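You operate a simulated robot arm through the tools that you are given. There is no shell and no other tool. Be economical: measure what you need, move in short steps, check, and stop when the job is done.

Carry out the task below with a simulated robot arm. There is one attempt and no reset: what you move stays moved.

Task
Put the silver block in the metal holder and grease its top.
Fine: use the blue stick and the white pot; lay the blue pot lid on the workbench's black mat meanwhile; put stick and lid back. A coat counts when it lies all over at full strength: go over it till it gets no stronger.
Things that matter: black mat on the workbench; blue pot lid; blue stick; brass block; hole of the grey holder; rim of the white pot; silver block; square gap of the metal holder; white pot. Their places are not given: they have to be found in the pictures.

Only the result counts: the job must be done as asked and must still hold three seconds after the hand-in. Knocking over, shifting, dropping, spilling or breaking anything else fails it. Lids that push on must go on centred and level and be pressed home; caps that screw on are set level and turned clockwise until they are tight.

Robot
A 6-joint arm with a two-finger parallel gripper, fixed in place. Base frame: the origin is at the foot of the arm, x ahead of it, y to its left, z up; the work surface is at about z = 3. Lengths are in mm, angles in degrees, forces in N, time in s.
With the tool pointing down near the work surface it reaches from about 140 to 580 mm from the base axis. Its first joint turns from -66.0 to 66.0 degrees. Payload 2.1 kg.
Tool frame: the origin (TCP) lies between the finger pads and is the grasp point; the fingertips stand 30 mm ahead of it; z points along the fingers, y is the line along which they close. The gripper opens to 94 mm. The fingers are 28 mm wide and 10 mm thick; the gripper's body (50 by 96 mm) begins 55 mm behind the TCP.
Orientation is told as [roll, pitch, yaw] about the base's x, y, z axes, in that order, counted from this pose: with the fingers straight down and closing along the base's y, the tool's x points along the base's -x, its y along +y and its z along -z.

Tools
- The arm moves only by the tool send_rows. Its argument "rows" is a list of rows, each a list of 2 entries, a list of its own where there are three numbers: the shift along the tool's x, y, z in mm, then the turn, a rotation vector about the tool's x, y, z in degrees. In form: [[[dx, dy, dz], [rx, ry, rz]], ...]. A call has 1 to 10 rows; each row shifts and turns the commanded pose from where the row before left it, along the tool's axes as they then stand. "hand" is the finger opening in mm, from 0 to 94, set as the call begins (left out, the last holds). Each row takes 0.2 s and may step no farther than 50 mm and 8.6 degrees from the row before; otherwise, or with a gripper value out of range, the whole call is refused. A pose out of reach is approached as far as the arm can. The call stops where the force on the tool passes 90 N (or 10 N more than at its start, if that is more) or the arm is blocked; 0.2 s more then pass. Each finger travels about 72 mm/s and halts on what it meets, pressing with about 40 N; the grip force reading is that of the motor and also rises with nothing between the fingers. The clock runs only during rows and for 0.2 s after the last one: add rows that do not move to give the fingers time. It gives the time, the measured TCP pose, the force on the tool (base axes), the opening and the grip force at its end, in the units of the frame above (readings bear some noise), with the torque about the TCP (base axes, N m) and any sound that the robot's microphone picked up, and new pictures: "show" is both (left out), scene, wrist or none.
- Cameras (640 x 400 px; columns grow to the right, rows downward): "scene" is fixed at [48.5, -363.3, 503.1]; the picture's right is [0.84, -0.54, 0.00], its down [-0.21, -0.33, -0.92] and it looks along [0.50, 0.77, -0.39] (base axes); focal length 333 px, centre (320, 200). "wrist" rides on the gripper at [76, 14, -102] in the tool frame; the picture's right is [-0.18, 0.98, 0.00], its down [-0.75, -0.14, -0.64] and it looks along [-0.63, -0.12, 0.77] (tool axes); focal length 243 px, centre (320, 200).
- point_at(camera, pixels): for up to 12 pixels [column, row] of the newest picture of that camera ("zoom" is the newest enlarged one), the place [x, y, z] in the base frame of the surface seen there, good to about 2 mm. No time passes.
- enlarge(camera, box): a new picture of the part [left, top, right, bottom] of that camera's present view, enlarged. No time passes.
- hand_in(): hands the job in; it is judged then, once.

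Work in short steps. Measure before you move; look again where a grasp or a placing could have gone wrong, and mend it. You have 80 turns and 200 pictures in all, those below and enlarged ones among them. Open the gripper and draw the arm clear of the work before you hand the job in, unless the task says otherwise; then end with one line.

The tools are called after "Call:" by a JSON object that holds its "fn" and its "kwargs". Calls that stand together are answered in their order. send_rows: Moves the arm, as the interface text tells. Its arguments: {"type":"object","properties":{"rows":{"type":"array","items":{"type":"array"}},"hand":{"type":"number"},"show":{"type":"string","enum":["both","scene","wrist","none"]}},"required":["rows"]} The other tools are called the same way: point_at (camera, pixels) gives the place of the surface under pixels of a picture; enlarge (camera, box) takes an enlarged picture of a part of a camera's view; hand_in () hands the job in.

At the start:

```text
time: 0.0
eef_pos: [363.2, -2.5, 341.0]
orientation: [0.0, 0.0, 0.0]
wrist_force: [0.3, -0.3, 0.5]
torque: [0.0, -0.01, -0.02]
opening: 94.0
grip_force: 0.1
```

scene: 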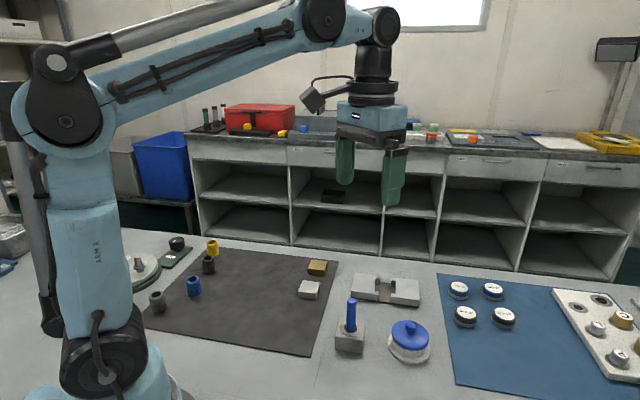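
wrist: 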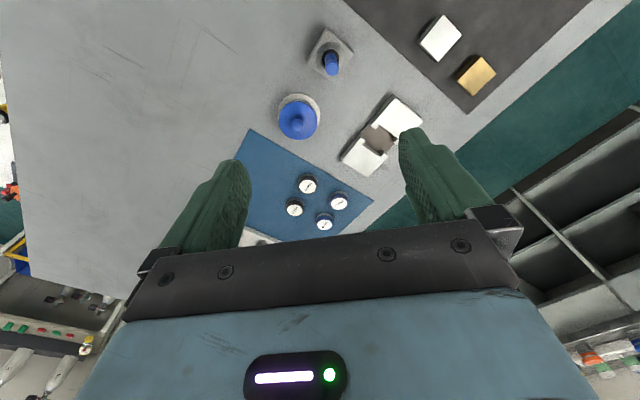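

The scene shows the silver block near (308,290), brass block (317,267), metal holder (385,288), grey holder with blue stick (350,330) and white pot with blue lid (409,340). I enlarge and measure.

Call:
{"fn": "enlarge", "kwargs": {"camera": "scene", "box": [280, 250, 440, 370]}}

Call:
{"fn": "enlarge", "kwargs": {"camera": "wrist", "box": [260, 0, 520, 180]}}

```text
3.33 times, centred on (360, 310) of scene
```

zoom: 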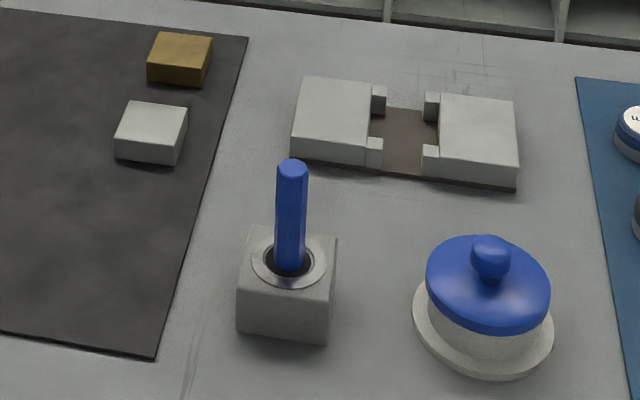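

```text
2.22 times, centred on (390, 90) of wrist
```

zoom: 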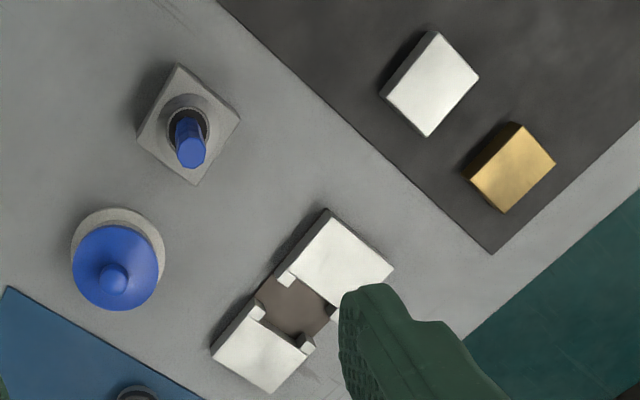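

I measure the silver block's top corners, the holder's features, stick and lid in the newest zoom.

Call:
{"fn": "point_at", "kwargs": {"camera": "zoom", "pixels": [[434, 35], [475, 78], [427, 133], [387, 92], [430, 84], [510, 167], [295, 305], [328, 213], [390, 268], [215, 348], [270, 390], [270, 300]]}}

Call:
{"fn": "point_at", "kwargs": {"camera": "zoom", "pixels": [[180, 68], [237, 120], [196, 182], [140, 136], [190, 150], [113, 278], [115, 268], [80, 270], [157, 265], [116, 308], [115, 228], [430, 10]]}}

Call:
{"fn": "point_at", "kwargs": {"camera": "scene", "pixels": [[308, 285], [351, 299], [351, 310], [351, 325], [402, 323], [404, 330], [409, 350], [409, 361], [385, 290], [375, 285], [397, 290], [250, 300]]}}

```text
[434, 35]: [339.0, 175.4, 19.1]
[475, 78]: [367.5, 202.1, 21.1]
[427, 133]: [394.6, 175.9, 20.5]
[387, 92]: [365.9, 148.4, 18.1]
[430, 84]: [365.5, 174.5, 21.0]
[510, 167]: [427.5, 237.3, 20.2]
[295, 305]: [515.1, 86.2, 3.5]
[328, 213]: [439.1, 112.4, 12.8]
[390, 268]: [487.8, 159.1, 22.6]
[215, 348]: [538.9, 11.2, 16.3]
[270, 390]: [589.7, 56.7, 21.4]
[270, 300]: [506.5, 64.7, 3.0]
```

```text
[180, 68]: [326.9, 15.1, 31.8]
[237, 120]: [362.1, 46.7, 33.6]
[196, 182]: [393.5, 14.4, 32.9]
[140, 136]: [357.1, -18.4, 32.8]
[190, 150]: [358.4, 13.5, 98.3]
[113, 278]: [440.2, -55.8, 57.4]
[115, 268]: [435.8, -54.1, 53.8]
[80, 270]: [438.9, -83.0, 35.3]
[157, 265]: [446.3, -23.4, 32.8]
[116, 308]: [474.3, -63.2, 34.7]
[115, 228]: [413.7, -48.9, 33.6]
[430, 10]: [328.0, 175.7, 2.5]
```

```text
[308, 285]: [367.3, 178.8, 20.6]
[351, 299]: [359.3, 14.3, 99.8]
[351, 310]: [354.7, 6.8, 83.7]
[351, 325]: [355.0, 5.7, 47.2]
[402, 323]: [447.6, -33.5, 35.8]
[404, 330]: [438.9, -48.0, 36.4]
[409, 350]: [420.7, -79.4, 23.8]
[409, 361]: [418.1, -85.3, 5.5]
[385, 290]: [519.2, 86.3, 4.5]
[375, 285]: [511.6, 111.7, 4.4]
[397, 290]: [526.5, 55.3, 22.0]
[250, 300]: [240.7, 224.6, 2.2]
```

Silver block's top centre is about (367,175,21), its sides at 45°; the holder's gap is around (515,85), also at 45°. I go above the block, then turn 45° so the fingers close along the holder's open sides.

Call:
{"fn": "send_rows", "kwargs": {"rows": [[[-1, 44.5, 25], [0, 0, 0]], [[-1, 44.5, 45], [0, 0, 0]], [[-1, 44.5, 45], [0, 0, 0]], [[-1, 44.5, 45], [0, 0, 0]], [[0, 0, 0], [0, 0, 7.5]], [[0, 0, 0], [0, 0, 7.5]], [[0, 0, 0], [0, 0, 7.5]], [[0, 0, 0], [0, 0, 7.5]], [[0, 0, 0], [0, 0, 7.5]], [[0, 0, 0], [0, 0, 7.5]]], "hand": 70}}

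```text
refused: row 1 steps farther than a row can; nothing moved
```

The first row was over 50 mm; I use shorter steps.

Call:
{"fn": "send_rows", "kwargs": {"rows": [[[-1, 36, 33], [0, 0, 0]], [[-1, 36, 33], [0, 0, 7.5]], [[0, 0, 0], [0, 0, 7.5]], [[0, 0, 0], [0, 0, 7.5]], [[0, 0, 0], [0, 0, 7.5]], [[0, 0, 0], [0, 0, 7.5]], [[0, 0, 0], [0, 0, 7.5]]], "hand": 70}}

```text
time: 1.6
eef_pos: [365.9, 68.0, 274.6]
orientation: [0.0, 0.0, -45.2]
wrist_force: [1.1, 0.1, 0.4]
torque: [0.0, -0.01, 0.04]
opening: 69.9
grip_force: 0.1
```

scene: 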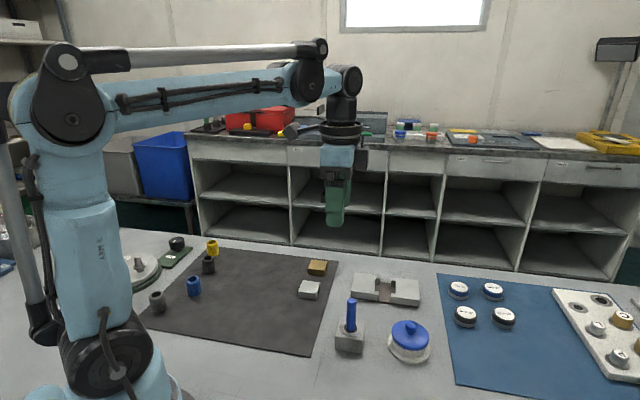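
wrist: 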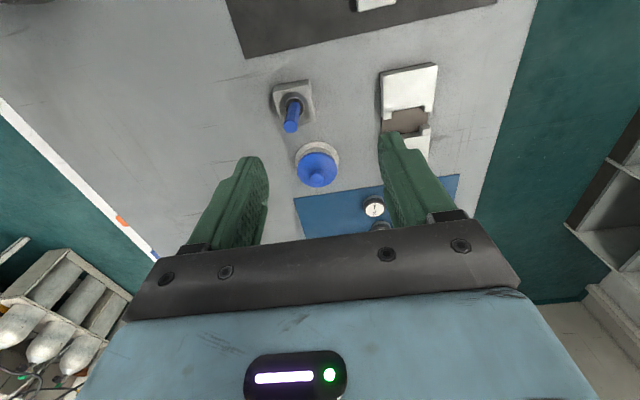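

Yaw is right. I now move above the block.

Call:
{"fn": "send_rows", "kwargs": {"rows": [[[18.75, 19.1, 37], [0, 0, 0]], [[18.75, 19.1, 37], [0, 0, 0]], [[18.75, 19.1, 37], [0, 0, 0]], [[18.75, 19.1, 37], [0, 0, 0]]]}}

```text
time: 2.6
eef_pos: [363.7, 179.3, 126.1]
orientation: [0.0, 0.0, -45.0]
wrist_force: [0.3, -0.4, -0.2]
torque: [0.0, -0.03, -0.02]
opening: 70.0
grip_force: 0.1
```

scene: 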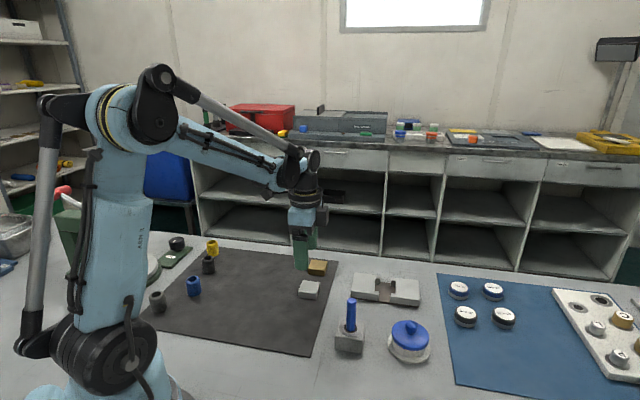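
wrist: 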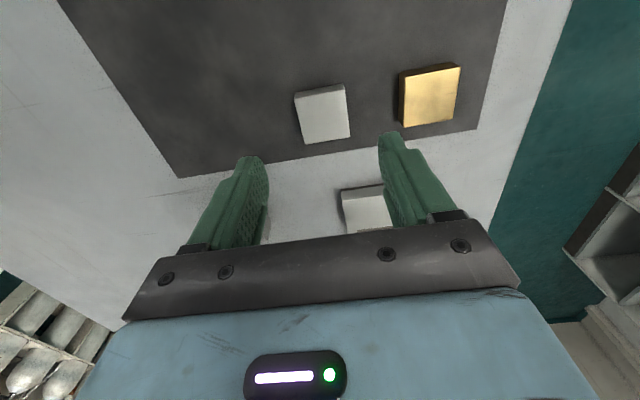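

The block is at (322,114) between the fingers' line. I measure its corners from here.

Call:
{"fn": "point_at", "kwargs": {"camera": "wrist", "pixels": [[298, 94], [344, 87], [348, 135], [306, 141], [322, 90], [301, 117], [346, 110], [327, 138], [322, 114]]}}

Call:
{"fn": "send_rows", "kwargs": {"rows": [[[0, 0, 0], [0, 0, 0]]], "show": "none"}}

Call:
{"fn": "enlarge", "kwargs": {"camera": "wrist", "box": [270, 60, 390, 160]}}

```text
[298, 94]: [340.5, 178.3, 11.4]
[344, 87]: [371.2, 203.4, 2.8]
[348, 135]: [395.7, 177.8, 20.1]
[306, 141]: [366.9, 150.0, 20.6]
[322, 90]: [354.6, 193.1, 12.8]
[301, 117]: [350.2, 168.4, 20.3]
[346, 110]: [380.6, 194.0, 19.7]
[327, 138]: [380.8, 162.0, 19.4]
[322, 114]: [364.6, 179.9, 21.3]
```

```text
time: 3.0
eef_pos: [362.8, 179.5, 126.3]
orientation: [0.0, 0.1, -44.9]
wrist_force: [-0.4, 0.2, 0.3]
torque: [0.0, 0.03, 0.02]
opening: 70.1
grip_force: 0.0
```

```text
4.00 times, centred on (330, 110) of wrist
```

zoom: 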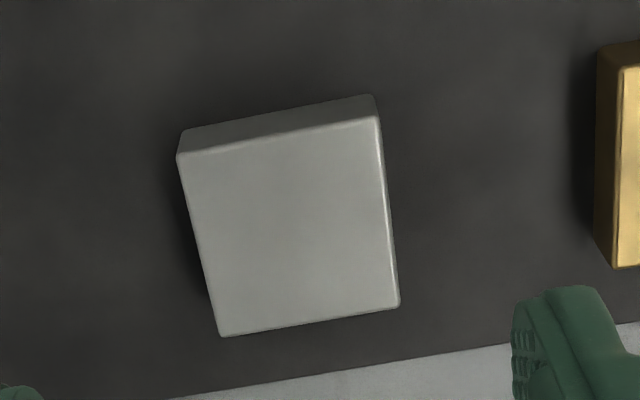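

Call:
{"fn": "point_at", "kwargs": {"camera": "zoom", "pixels": [[184, 158], [375, 122], [395, 303], [223, 333], [280, 140], [200, 245], [386, 212], [308, 317]]}}

```text
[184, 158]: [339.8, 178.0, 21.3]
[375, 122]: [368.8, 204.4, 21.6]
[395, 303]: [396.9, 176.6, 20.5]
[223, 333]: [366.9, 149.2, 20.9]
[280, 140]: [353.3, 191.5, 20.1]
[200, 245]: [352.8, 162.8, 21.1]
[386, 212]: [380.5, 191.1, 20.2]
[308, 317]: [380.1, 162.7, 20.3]
```

Block centre is (368,177), 40 mm square, top z 21. Before grasping I look closely at the holder's gap to choose the grip depth.

Call:
{"fn": "enlarge", "kwargs": {"camera": "scene", "box": [345, 262, 425, 312]}}

```text
8.00 times, centred on (385, 287) of scene
```

zoom: 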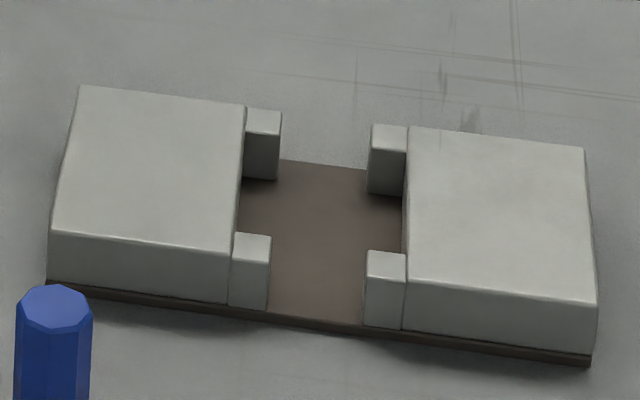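

Call:
{"fn": "point_at", "kwargs": {"camera": "zoom", "pixels": [[240, 110], [232, 245], [411, 132], [408, 275], [276, 118], [374, 132], [266, 240], [372, 256], [262, 116], [386, 262], [310, 220], [250, 240]]}}

Call:
{"fn": "point_at", "kwargs": {"camera": "zoom", "pixels": [[84, 90], [54, 228], [580, 151], [592, 298], [255, 132], [390, 146], [267, 262], [370, 280], [238, 200], [405, 210], [240, 250], [395, 130]]}}

```text
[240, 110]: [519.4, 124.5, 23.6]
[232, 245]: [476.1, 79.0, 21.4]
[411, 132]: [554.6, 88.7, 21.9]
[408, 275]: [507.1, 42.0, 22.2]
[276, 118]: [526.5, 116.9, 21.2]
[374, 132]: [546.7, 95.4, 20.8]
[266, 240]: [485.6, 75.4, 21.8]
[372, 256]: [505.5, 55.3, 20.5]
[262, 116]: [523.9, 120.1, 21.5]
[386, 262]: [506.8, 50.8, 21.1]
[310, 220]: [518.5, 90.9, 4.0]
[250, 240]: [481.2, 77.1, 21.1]
```

```text
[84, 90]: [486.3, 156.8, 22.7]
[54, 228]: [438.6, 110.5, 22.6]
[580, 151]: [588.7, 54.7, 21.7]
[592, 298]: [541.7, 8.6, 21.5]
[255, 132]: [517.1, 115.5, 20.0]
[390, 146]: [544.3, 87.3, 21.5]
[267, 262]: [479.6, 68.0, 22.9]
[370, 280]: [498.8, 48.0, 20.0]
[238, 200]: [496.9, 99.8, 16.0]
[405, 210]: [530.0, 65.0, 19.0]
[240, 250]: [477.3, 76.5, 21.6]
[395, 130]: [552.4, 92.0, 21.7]
```

The pocket is about 47 mm square with lips only ~26 mm apart, so the fingers can't go below z≈22; I'll grip just the block's top 6–7 mm. Moving over (368,177) down to TCP z 45.

Call:
{"fn": "send_rows", "kwargs": {"rows": [[[-5.2, 1.8, 0], [0, 0, 0]], [[0, 0, 40], [0, 0, 0]], [[0, 0, 30], [0, 0, 0]], [[0, 0, 0], [0, 0, 0]]]}}

```text
time: 4.0
eef_pos: [374.6, 177.4, 56.8]
orientation: [0.0, 0.0, -45.1]
wrist_force: [0.1, -0.2, -0.5]
torque: [-0.01, 0.0, 0.03]
opening: 69.9
grip_force: 0.0
```

scene: 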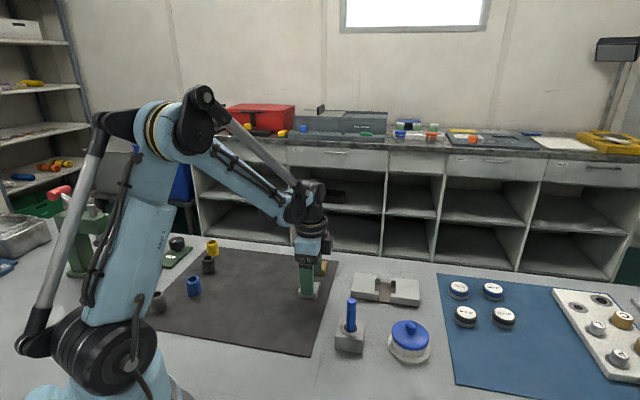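
wrist: 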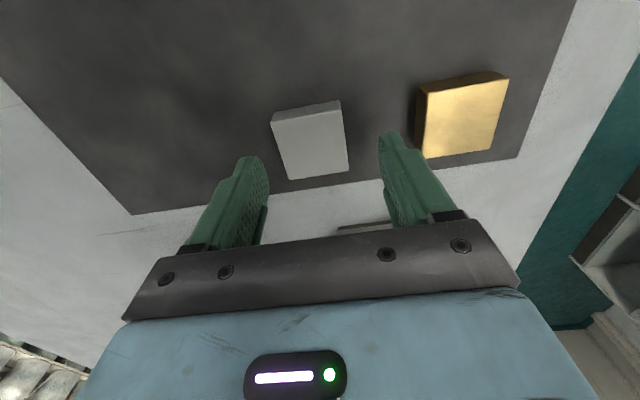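

The reading (374.6,177.4) is off from the intended (368,177). I check against fingertips and block in the picture.

Call:
{"fn": "enlarge", "kwargs": {"camera": "wrist", "box": [220, 80, 420, 205]}}

Call:
{"fn": "send_rows", "kwargs": {"rows": [[[0, 0, 0], [0, 0, 0]]], "show": "none"}}

Call:
{"fn": "enlarge", "kwargs": {"camera": "scene", "box": [270, 230, 350, 310]}}

```text
3.20 times, centred on (320, 142) of wrist
```

zoom: 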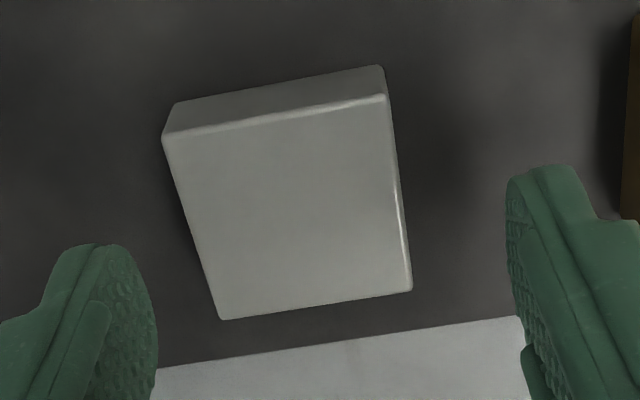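

```text
time: 4.4
eef_pos: [372.7, 177.5, 58.1]
orientation: [0.0, 0.0, -45.0]
wrist_force: [-0.5, 0.2, -0.5]
torque: [-0.01, -0.01, -0.01]
opening: 70.1
grip_force: 0.1
```

```text
5.00 times, centred on (310, 270) of scene
```

zoom: 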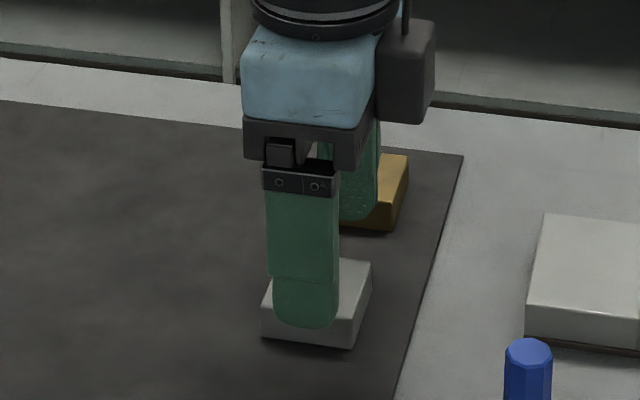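

The picture puts the block centre at tool offset (+4.9,-4.1) from the fingers' axis, agreeing with the reading, so the arm's moves aren't exact and must be corrected by feedback. I correct sideways and go down partly.

Call:
{"fn": "send_rows", "kwargs": {"rows": [[[4.9, -4.1, 0], [0, 0, 0]], [[0, 0, 8], [0, 0, 0]], [[0, 0, 0], [0, 0, 0]]], "show": "wrist"}}

Call:
{"fn": "enlarge", "kwargs": {"camera": "wrist", "box": [220, 80, 420, 205]}}

```text
time: 5.2
eef_pos: [365.3, 178.0, 49.1]
orientation: [0.0, 0.0, -45.0]
wrist_force: [-0.4, -0.1, -0.2]
torque: [-0.02, -0.02, 0.02]
opening: 69.8
grip_force: 0.0
```

wrist: 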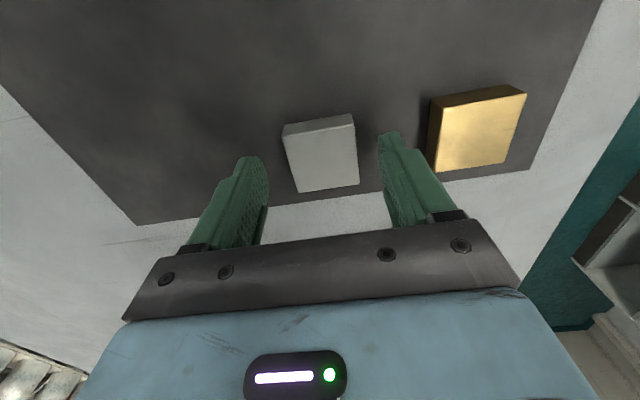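

```text
3.20 times, centred on (320, 142) of wrist
```

zoom: 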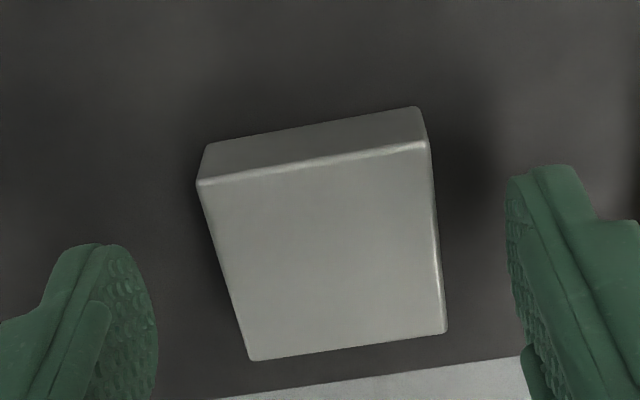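

Now only about (-1.6,+2) mm off in tool x,y. I fine-correct, descend 4 mm, and close.

Call:
{"fn": "send_rows", "kwargs": {"rows": [[[-1.4, 1.5, 0], [0, 0, 0]], [[0, 0, 4], [0, 0, 0]], [[0, 0, 0], [0, 0, 0]]], "show": "none"}}

Call:
{"fn": "send_rows", "kwargs": {"rows": [[[0, 0, 0], [0, 0, 0]], [[0, 0, 0], [0, 0, 0]], [[0, 0, 0], [0, 0, 0]]], "hand": 30}}

```text
time: 6.0
eef_pos: [368.4, 175.5, 45.7]
orientation: [0.0, 0.0, -45.0]
wrist_force: [-0.4, 0.5, -0.7]
torque: [0.01, 0.0, 0.0]
opening: 69.9
grip_force: 0.1
```

```text
time: 6.8
eef_pos: [368.9, 177.5, 46.3]
orientation: [0.1, 0.0, -45.0]
wrist_force: [-0.7, 0.0, 0.6]
torque: [0.0, -0.01, -0.02]
opening: 41.9
grip_force: 39.7
```

scene: 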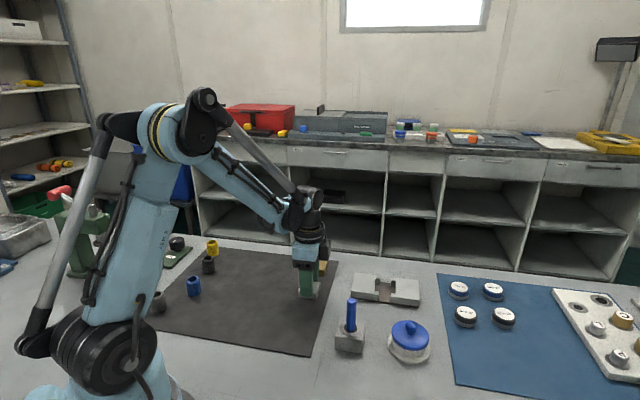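
wrist: 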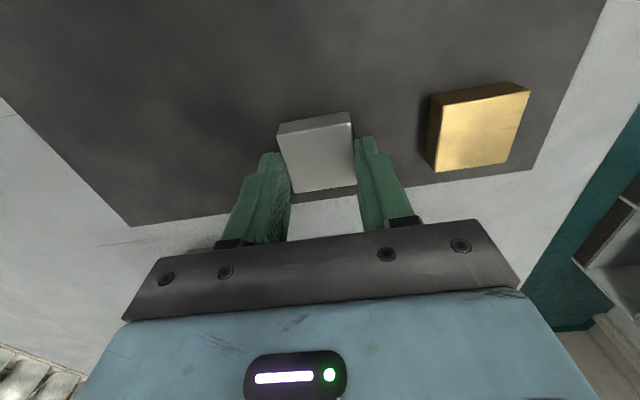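

Gripped at 41.9 mm. Lift gently and check.

Call:
{"fn": "send_rows", "kwargs": {"rows": [[[0, 0, -5], [0, 0, 0]], [[0, 0, -15], [0, 0, 0]], [[0, 0, -25], [0, 0, 0]], [[0, 0, -25], [0, 0, 0]], [[0, 0, 0], [0, 0, 0]]], "show": "wrist"}}

Call:
{"fn": "enlarge", "kwargs": {"camera": "wrist", "box": [220, 80, 420, 205]}}

```text
time: 8.0
eef_pos: [367.1, 176.0, 116.7]
orientation: [0.0, 0.0, -45.0]
wrist_force: [0.4, -0.3, 0.3]
torque: [-0.02, -0.01, 0.0]
opening: 29.7
grip_force: 0.0
```

wrist: 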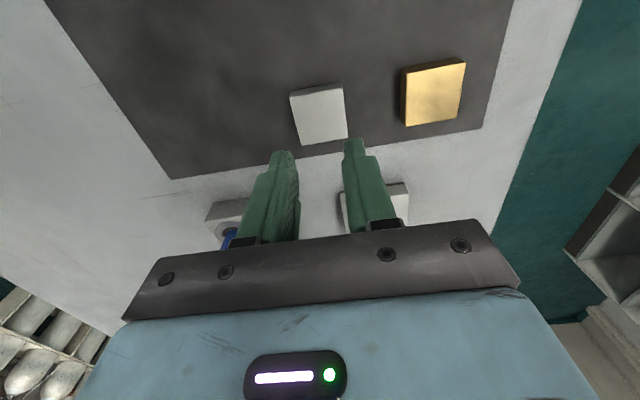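

```text
3.20 times, centred on (320, 142) of wrist
```

zoom: 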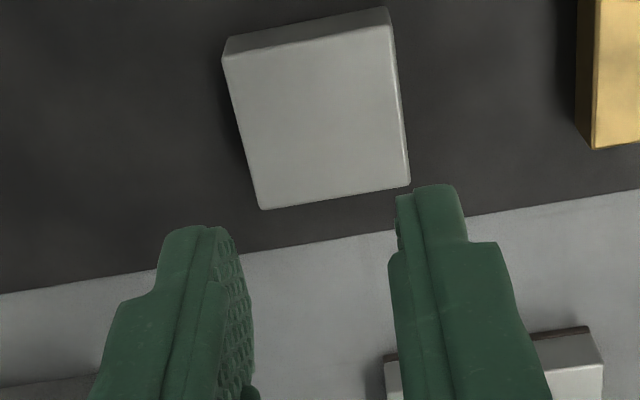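

The shallow grip slipped; the block still stands in place and the fingers' axis is right over it (319.9,118.8 vs. 320,118.5). I reopen and go down for a deeper grip (~10 mm).

Call:
{"fn": "send_rows", "kwargs": {"rows": [[[0, 0, 0], [0, 0, 0]], [[0, 0, 30], [0, 0, 0]], [[0, 0, 32], [0, 0, 0]], [[0, 0, 0], [0, 0, 0]]], "hand": 70, "show": "wrist"}}

Call:
{"fn": "enlarge", "kwargs": {"camera": "wrist", "box": [220, 80, 420, 205]}}

```text
time: 9.0
eef_pos: [368.9, 177.2, 56.0]
orientation: [0.0, 0.0, -45.0]
wrist_force: [0.7, 0.5, -0.7]
torque: [0.02, 0.01, -0.02]
opening: 70.2
grip_force: 0.0
```

wrist: 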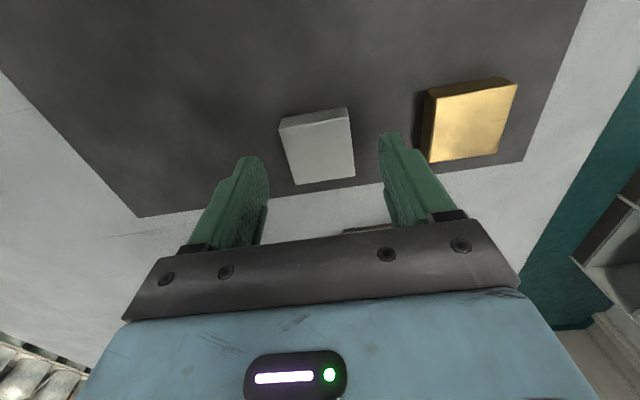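

```text
3.20 times, centred on (320, 142) of wrist
```

zoom: 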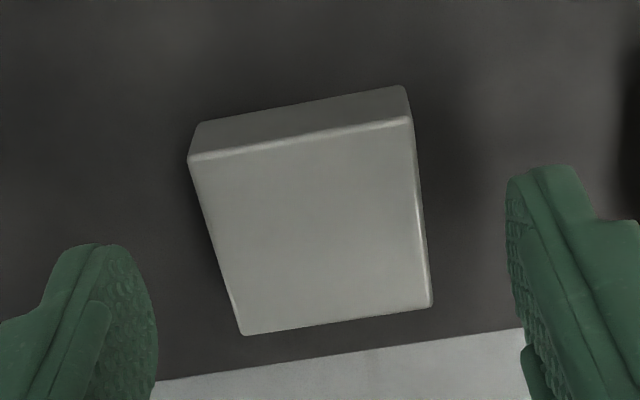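

Still well centred. Down 15.5 mm to TCP z≈40.5 and close.

Call:
{"fn": "send_rows", "kwargs": {"rows": [[[0.7, 0, 8], [0, 0, 0]], [[0, 0, 7.5], [0, 0, 0]], [[0, 0, 0], [0, 0, 0]]], "show": "none"}}

Call:
{"fn": "send_rows", "kwargs": {"rows": [[[0, 0, 0], [0, 0, 0]], [[0, 0, 0], [0, 0, 0]], [[0, 0, 0], [0, 0, 0]]], "hand": 30, "show": "none"}}

Call:
{"fn": "send_rows", "kwargs": {"rows": [[[0, 0, -4], [0, 0, 0]], [[0, 0, -10], [0, 0, 0]], [[0, 0, -20], [0, 0, 0]], [[0, 0, 0], [0, 0, 0]]]}}

```text
time: 9.8
eef_pos: [368.5, 175.8, 39.7]
orientation: [0.0, 0.0, -45.0]
wrist_force: [-0.6, -0.1, -0.2]
torque: [0.0, 0.05, 0.01]
opening: 70.0
grip_force: 0.0
```

```text
time: 10.6
eef_pos: [369.2, 174.9, 39.0]
orientation: [0.1, 0.0, -45.1]
wrist_force: [-0.1, -1.2, 0.2]
torque: [-0.01, 0.01, 0.01]
opening: 42.0
grip_force: 39.8
```

```text
time: 11.6
eef_pos: [366.4, 175.7, 72.2]
orientation: [0.0, 0.0, -45.0]
wrist_force: [-0.5, -0.2, -1.9]
torque: [-0.02, -0.03, 0.03]
opening: 41.9
grip_force: 39.6
```

scene: 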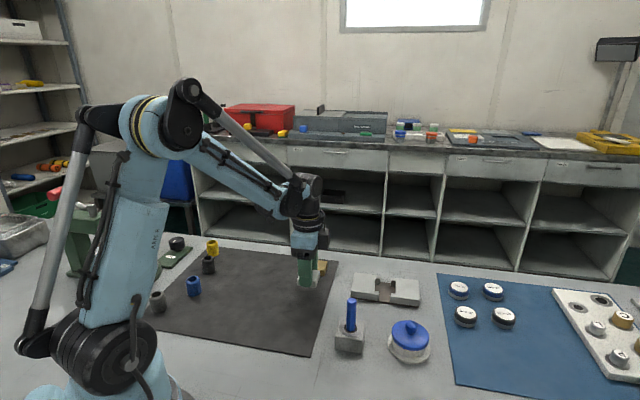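
wrist: 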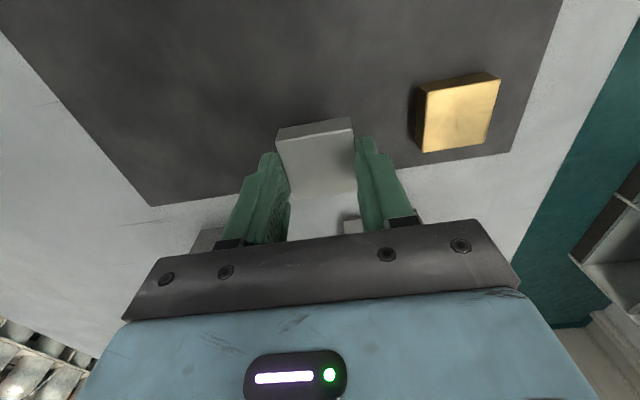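

The block is lifted with the grip holding. I check its seat in the fingers.

Call:
{"fn": "enlarge", "kwargs": {"camera": "wrist", "box": [220, 80, 420, 205]}}

Call:
{"fn": "send_rows", "kwargs": {"rows": [[[0, 0, -30], [0, 0, 0]], [[-40, 9, 0], [0, 0, 0]], [[-40, 9, 0], [0, 0, 0]], [[-40, 9, 0], [0, 0, 0]], [[0, 0, 0], [0, 0, 0]]]}}

```text
3.20 times, centred on (320, 142) of wrist
```

zoom: 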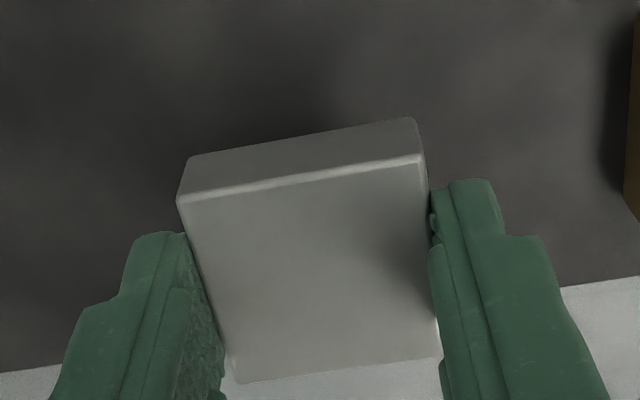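

```text
time: 12.8
eef_pos: [471.9, 108.8, 104.0]
orientation: [0.0, 0.0, -44.9]
wrist_force: [0.5, -0.1, -1.5]
torque: [-0.01, -0.03, -0.03]
opening: 41.9
grip_force: 39.5
```

scene: 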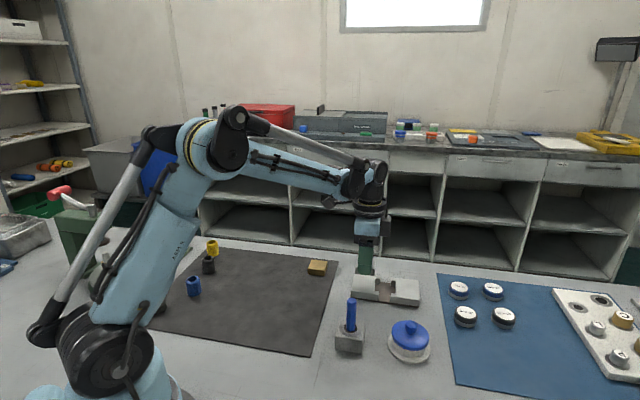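
wrist: 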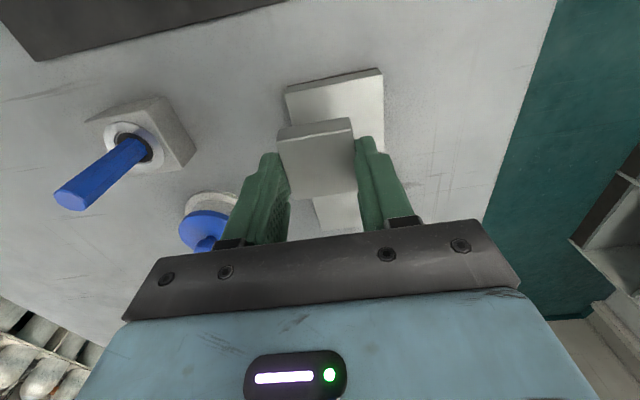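

The block sits centred on the tool axis. The gap's centre works out at (513.6,82.9); I move over it, staying high.

Call:
{"fn": "send_rows", "kwargs": {"rows": [[[-23, 5.5, 0], [0, 0, 0]], [[-23, 5.5, 0], [0, 0, 0]], [[0, 0, 20], [0, 0, 0]], [[0, 0, 0], [0, 0, 0]]], "show": "none"}}

Call:
{"fn": "send_rows", "kwargs": {"rows": [[[0, 0, 0], [0, 0, 0]]]}}

Call:
{"fn": "enlarge", "kwargs": {"camera": "scene", "box": [335, 222, 435, 312]}}

```text
time: 13.8
eef_pos: [512.0, 83.9, 82.4]
orientation: [0.0, 0.0, -45.0]
wrist_force: [-0.5, -0.1, -1.4]
torque: [0.03, 0.04, 0.01]
opening: 42.2
grip_force: 39.9
```

```text
time: 14.2
eef_pos: [509.7, 84.8, 82.2]
orientation: [-0.1, 0.0, -45.0]
wrist_force: [-0.7, 0.1, -1.3]
torque: [0.01, 0.0, 0.0]
opening: 41.8
grip_force: 39.7
```

scene: 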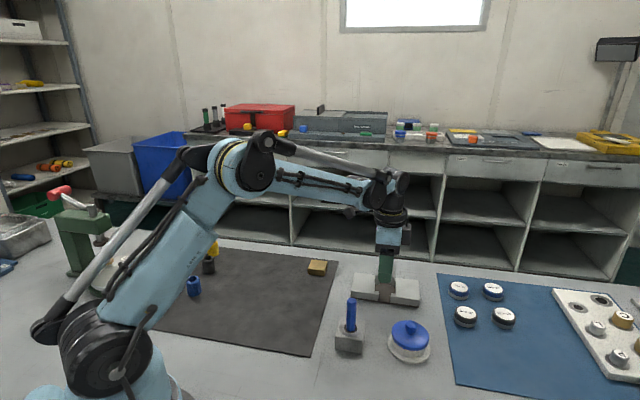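
wrist: 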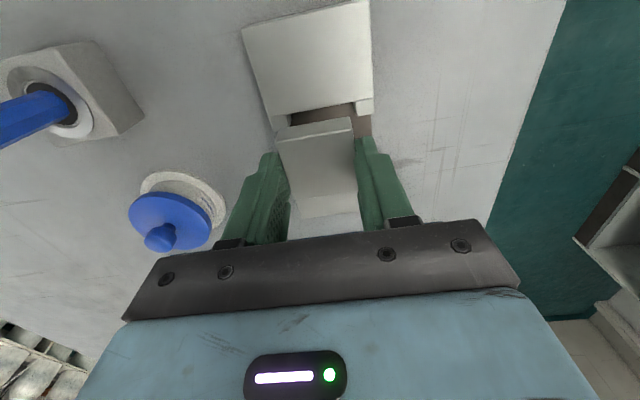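

```text
4.44 times, centred on (385, 267) of scene
```

zoom: 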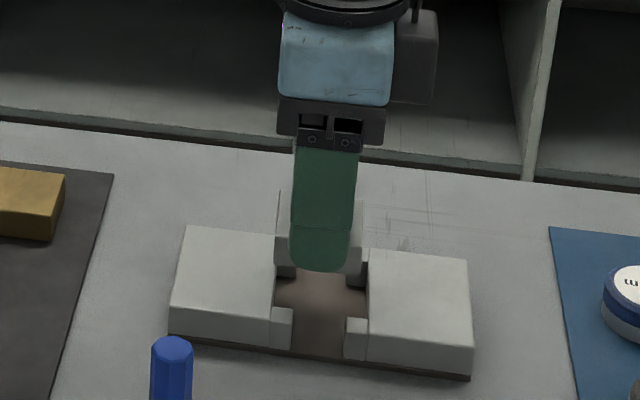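

I check alignment in the wrist view.

Call:
{"fn": "enlarge", "kwargs": {"camera": "wrist", "box": [220, 0, 420, 230]}}

```text
1.74 times, centred on (320, 115) of wrist
```

zoom: 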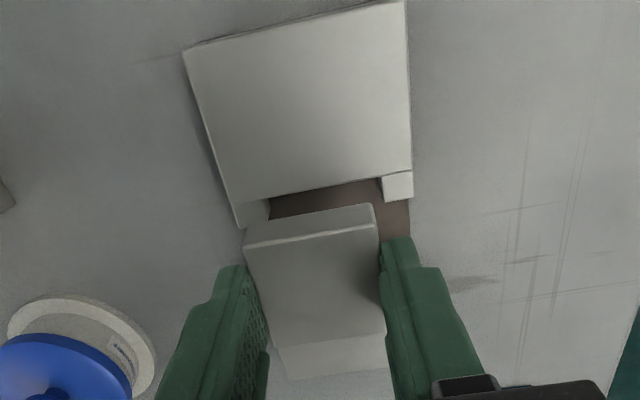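

From the projection, the gap centre lies about (-2.5, +2…4) mm away in tool x,y. I shift (-2.5,+2.5), lower 15 mm and re-check.

Call:
{"fn": "send_rows", "kwargs": {"rows": [[[-2.5, 2.5, 0], [0, 0, 0]], [[0, 0, 15], [0, 0, 0]], [[0, 0, 0], [0, 0, 0]], [[0, 0, 0], [0, 0, 0]]]}}

Call:
{"fn": "enlarge", "kwargs": {"camera": "wrist", "box": [200, 0, 440, 150]}}

Call:
{"fn": "enlarge", "kwargs": {"camera": "scene", "box": [345, 252, 425, 312]}}

Call:
{"fn": "send_rows", "kwargs": {"rows": [[[0, 0, 0], [0, 0, 0]]], "show": "none"}}

```text
time: 15.2
eef_pos: [514.6, 86.5, 67.1]
orientation: [0.1, 0.0, -45.0]
wrist_force: [0.4, 0.1, -1.4]
torque: [-0.01, -0.02, -0.03]
opening: 42.0
grip_force: 40.4
```

scene: 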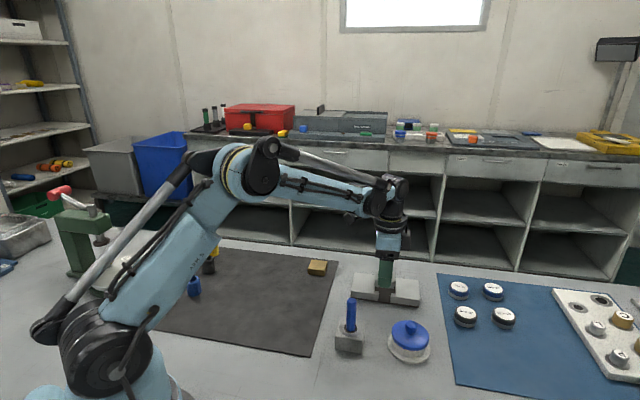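
wrist: 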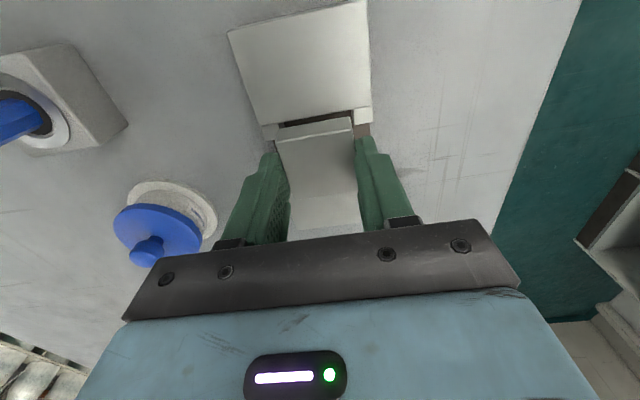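

```text
2.67 times, centred on (320, 75) of wrist
```

zoom: 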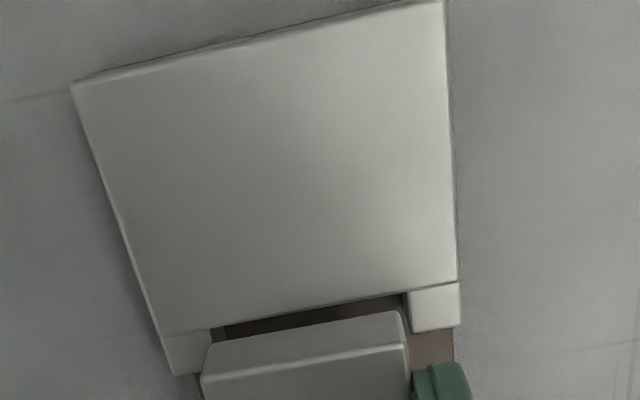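

```text
6.67 times, centred on (385, 282) of scene
```

zoom: 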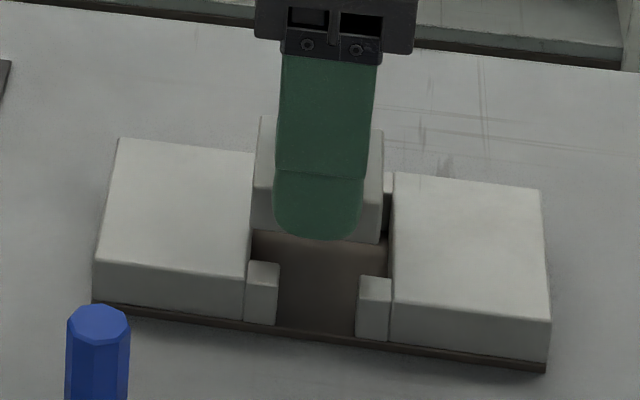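

```text
time: 15.6
eef_pos: [513.4, 86.7, 67.1]
orientation: [0.0, 0.0, -45.1]
wrist_force: [-0.2, 1.0, -0.8]
torque: [0.01, -0.01, -0.01]
opening: 41.8
grip_force: 40.1
```

The view now shows the gap nearly centred: about -1.3 mm in tool x, ~0 in y. I shift and lower in steps so the block's foot enters the pocket, watching the force.

Call:
{"fn": "send_rows", "kwargs": {"rows": [[[-1.4, -0.2, 0], [0, 0, 0]], [[0, 0, 5], [0, 0, 0]], [[0, 0, 4], [0, 0, 0]], [[0, 0, 0], [0, 0, 0]]]}}

Call:
{"fn": "enlarge", "kwargs": {"camera": "wrist", "box": [200, 0, 440, 150]}}

Call:
{"fn": "enlarge", "kwargs": {"camera": "scene", "box": [345, 252, 425, 312]}}

```text
time: 16.6
eef_pos: [515.4, 83.7, 58.1]
orientation: [0.0, -0.1, -44.9]
wrist_force: [0.5, -0.4, -0.4]
torque: [-0.03, -0.01, -0.01]
opening: 42.0
grip_force: 39.7
```

scene: 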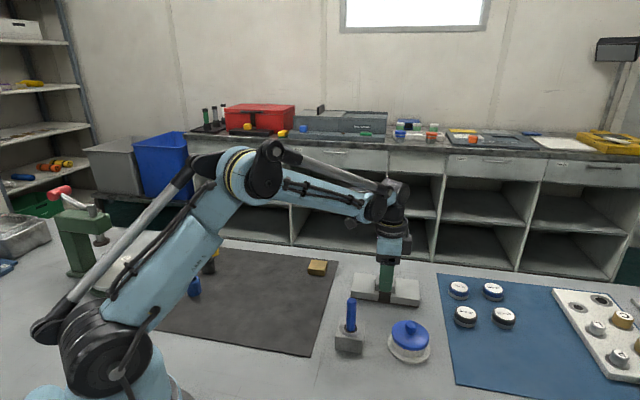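
wrist: 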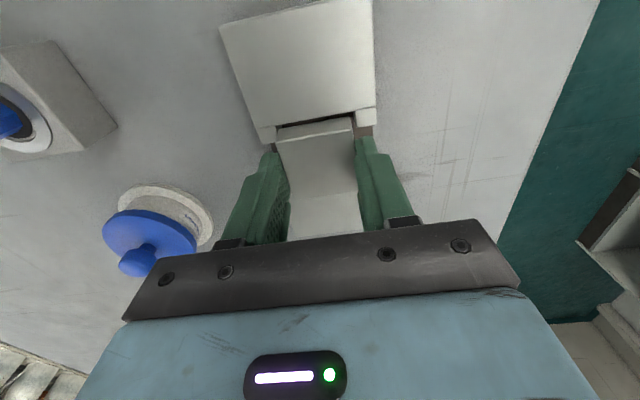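

```text
2.67 times, centred on (320, 75) of wrist
```

zoom: 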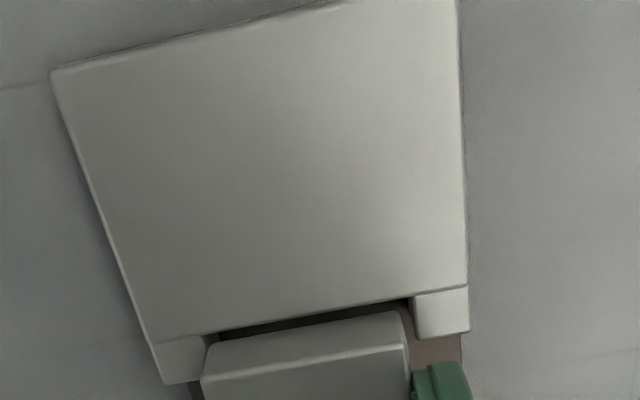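

```text
6.67 times, centred on (385, 282) of scene
```

zoom: 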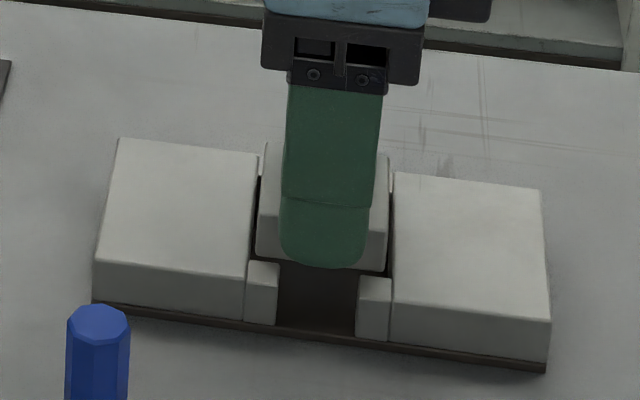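

The block is centred in the pocket in both views (scene: 257–388 within 250–392). I lower further, to fingertips about level with the lips.

Call:
{"fn": "send_rows", "kwargs": {"rows": [[[0, 0.3, 3], [0, 0, 0]], [[0, 0, 3], [0, 0, 0]], [[0, 0, 1], [0, 0, 0]], [[0, 0, 0], [0, 0, 0]]]}}

Call:
{"fn": "enlarge", "kwargs": {"camera": "scene", "box": [345, 252, 425, 312]}}

```text
time: 17.6
eef_pos: [516.3, 83.4, 51.5]
orientation: [0.1, -0.1, -45.0]
wrist_force: [1.1, -0.1, -0.7]
torque: [0.03, -0.01, -0.01]
opening: 42.3
grip_force: 40.4
```

scene: 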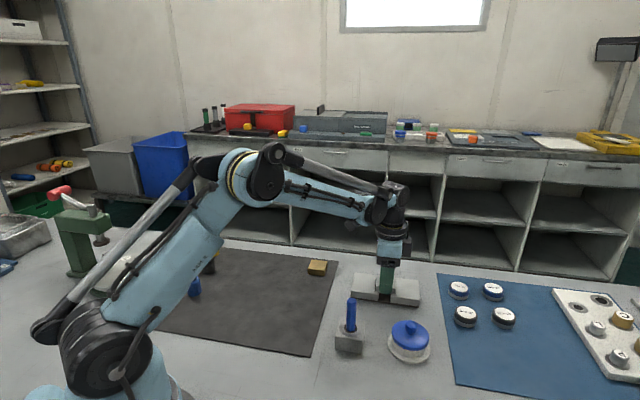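
wrist: 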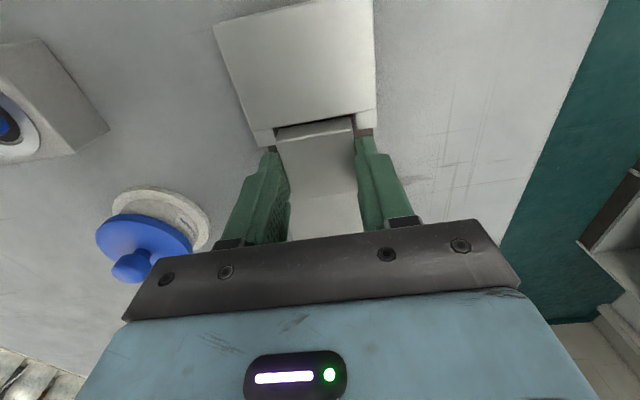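

```text
6.67 times, centred on (385, 282) of scene
```

zoom: 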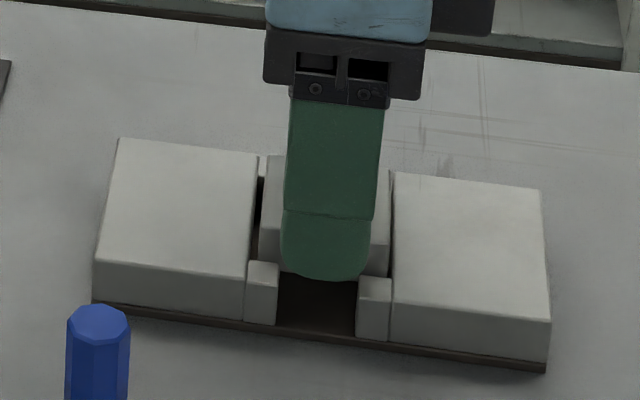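

The block sits ~1.5 mm towards the right wall; I shift +1.3 in tool x, lower 2 mm more, then release.

Call:
{"fn": "send_rows", "kwargs": {"rows": [[[1.3, 0, 0], [0, 0, 0]], [[0, 0, 2.5], [0, 0, 0]], [[0, 0, 0], [0, 0, 0]]], "show": "scene"}}

Call:
{"fn": "enlarge", "kwargs": {"camera": "scene", "box": [345, 252, 425, 312]}}

```text
time: 18.4
eef_pos: [514.5, 85.0, 50.4]
orientation: [0.0, -0.1, -45.0]
wrist_force: [0.7, -2.2, 57.7]
torque: [0.01, 0.52, 0.17]
opening: 42.1
grip_force: 40.0
```

scene: 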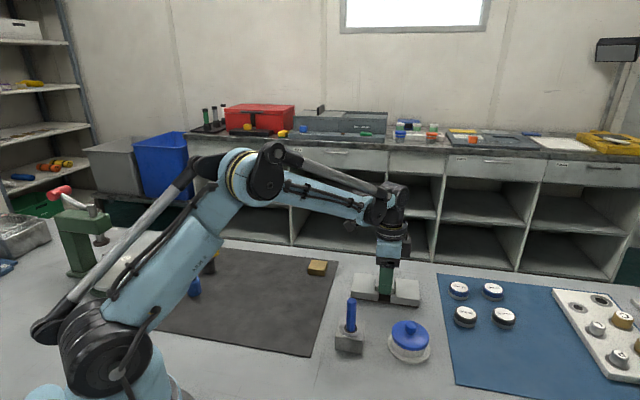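

```text
6.67 times, centred on (385, 282) of scene
```

zoom: 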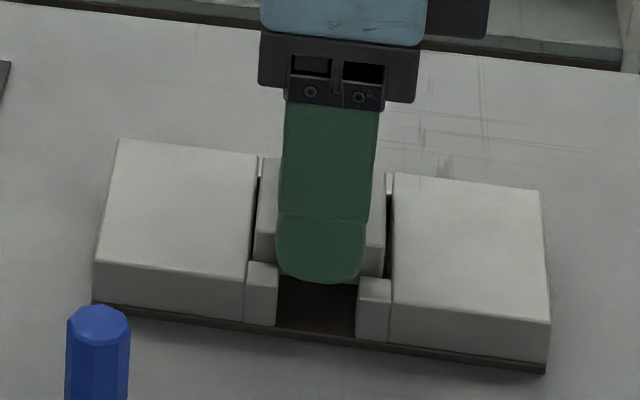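

57 N: the tips rest on the lips. I back up 1.8 mm and release.

Call:
{"fn": "send_rows", "kwargs": {"rows": [[[0, 0, -1.8], [0, 0, 0]], [[0, 0, 0], [0, 0, 0]]], "show": "none"}}

Call:
{"fn": "send_rows", "kwargs": {"rows": [[[0, 0, 0], [0, 0, 0]], [[0, 0, 0], [0, 0, 0]]], "hand": 52}}

Call:
{"fn": "enlarge", "kwargs": {"camera": "scene", "box": [345, 252, 425, 312]}}

```text
time: 19.0
eef_pos: [515.5, 85.6, 50.6]
orientation: [-0.1, -0.2, -45.0]
wrist_force: [4.8, -4.9, 26.1]
torque: [-0.37, 0.59, 0.33]
opening: 42.0
grip_force: 39.9
```

```text
time: 19.6
eef_pos: [515.4, 87.1, 51.9]
orientation: [0.2, -0.1, -45.0]
wrist_force: [19.1, 0.7, 22.1]
torque: [-0.2, 0.0, 0.12]
opening: 44.1
grip_force: 0.2
```

scene: 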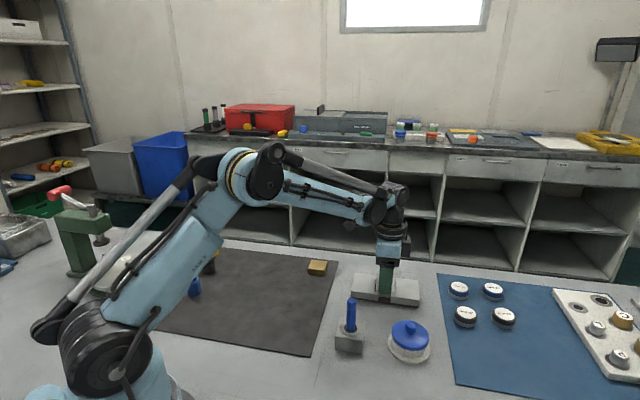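
wrist: 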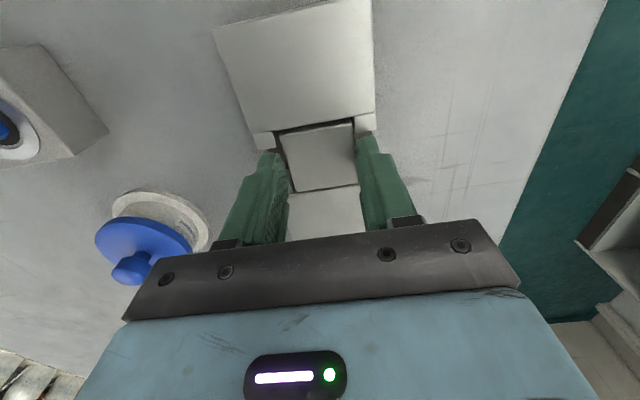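

```text
6.67 times, centred on (385, 282) of scene
```

zoom: 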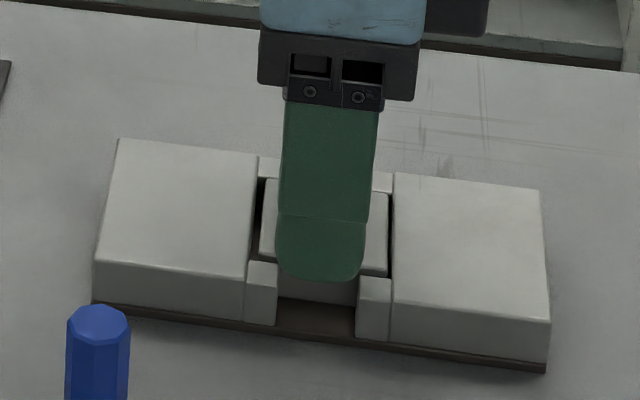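

The block dropped in; the opening fingers touch the lips (44.1). I lift straight up.

Call:
{"fn": "send_rows", "kwargs": {"rows": [[[0, 0, -3], [0, 0, 0]], [[0, 0, -5], [0, 0, 0]], [[0, 0, -30], [0, 0, 0]], [[0, 0, -40], [0, 0, 0]], [[40, 0, 0], [0, 0, 0]], [[0, 0, 0], [0, 0, 0]]]}}

Call:
{"fn": "enlarge", "kwargs": {"camera": "scene", "box": [345, 252, 425, 312]}}

Call:
{"fn": "enlarge", "kwargs": {"camera": "wrist", "box": [160, 40, 480, 240]}}

```text
time: 21.0
eef_pos: [487.0, 113.6, 129.4]
orientation: [0.0, 0.0, -45.0]
wrist_force: [-0.6, -0.4, 0.3]
torque: [-0.01, 0.01, 0.02]
opening: 51.9
grip_force: 0.1
```

scene: 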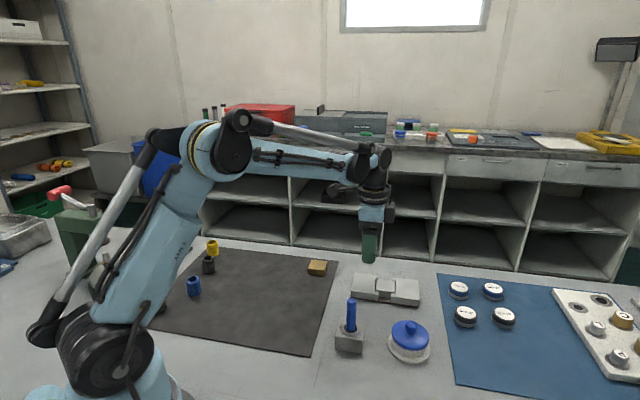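
wrist: 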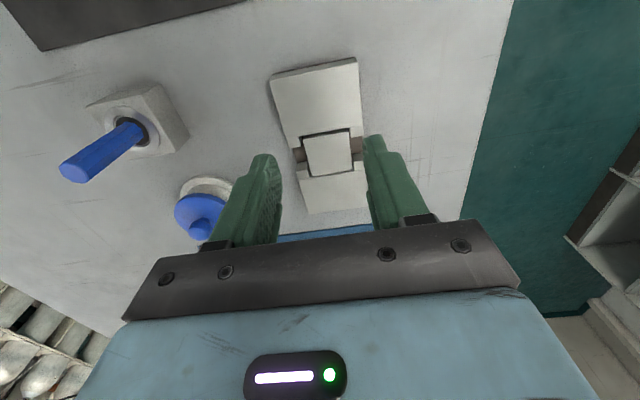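

```text
6.67 times, centred on (385, 282) of scene
```

zoom: 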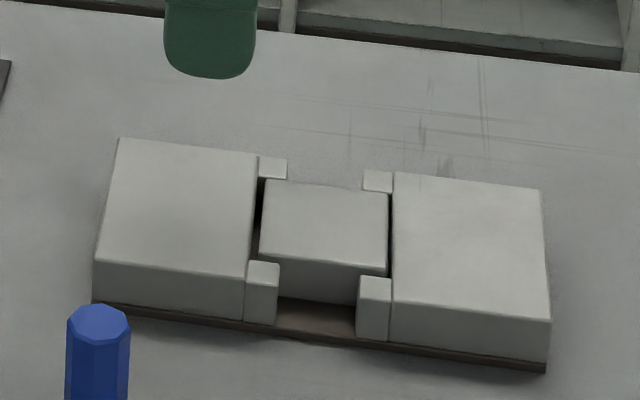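

```text
2.00 times, centred on (320, 140) of wrist
```

zoom: 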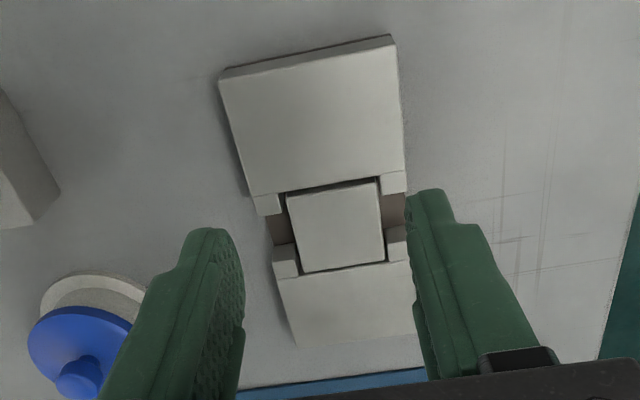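

The block sits level in the pocket. I verify heights and measure the lid and knob.

Call:
{"fn": "point_at", "kwargs": {"camera": "zoom", "pixels": [[295, 205], [375, 190], [380, 255], [308, 265], [335, 230], [330, 110], [82, 372]]}}

Call:
{"fn": "enlarge", "kwargs": {"camera": "scene", "box": [330, 290, 440, 370]}}

```text
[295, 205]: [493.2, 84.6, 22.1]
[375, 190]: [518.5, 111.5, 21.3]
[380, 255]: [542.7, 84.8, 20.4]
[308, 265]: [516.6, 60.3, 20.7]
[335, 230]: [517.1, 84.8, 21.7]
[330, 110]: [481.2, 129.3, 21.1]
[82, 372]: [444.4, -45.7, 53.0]
```

```text
5.00 times, centred on (385, 330) of scene
```

zoom: 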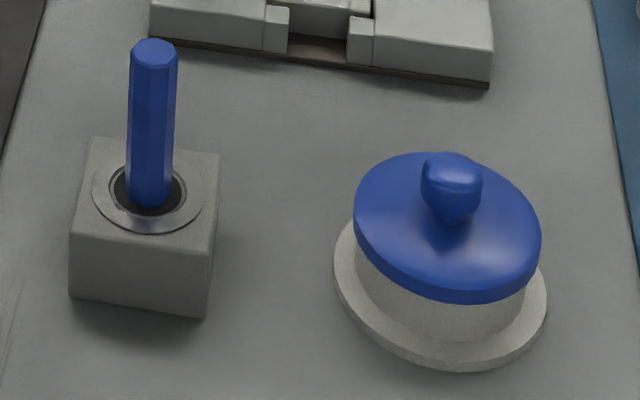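

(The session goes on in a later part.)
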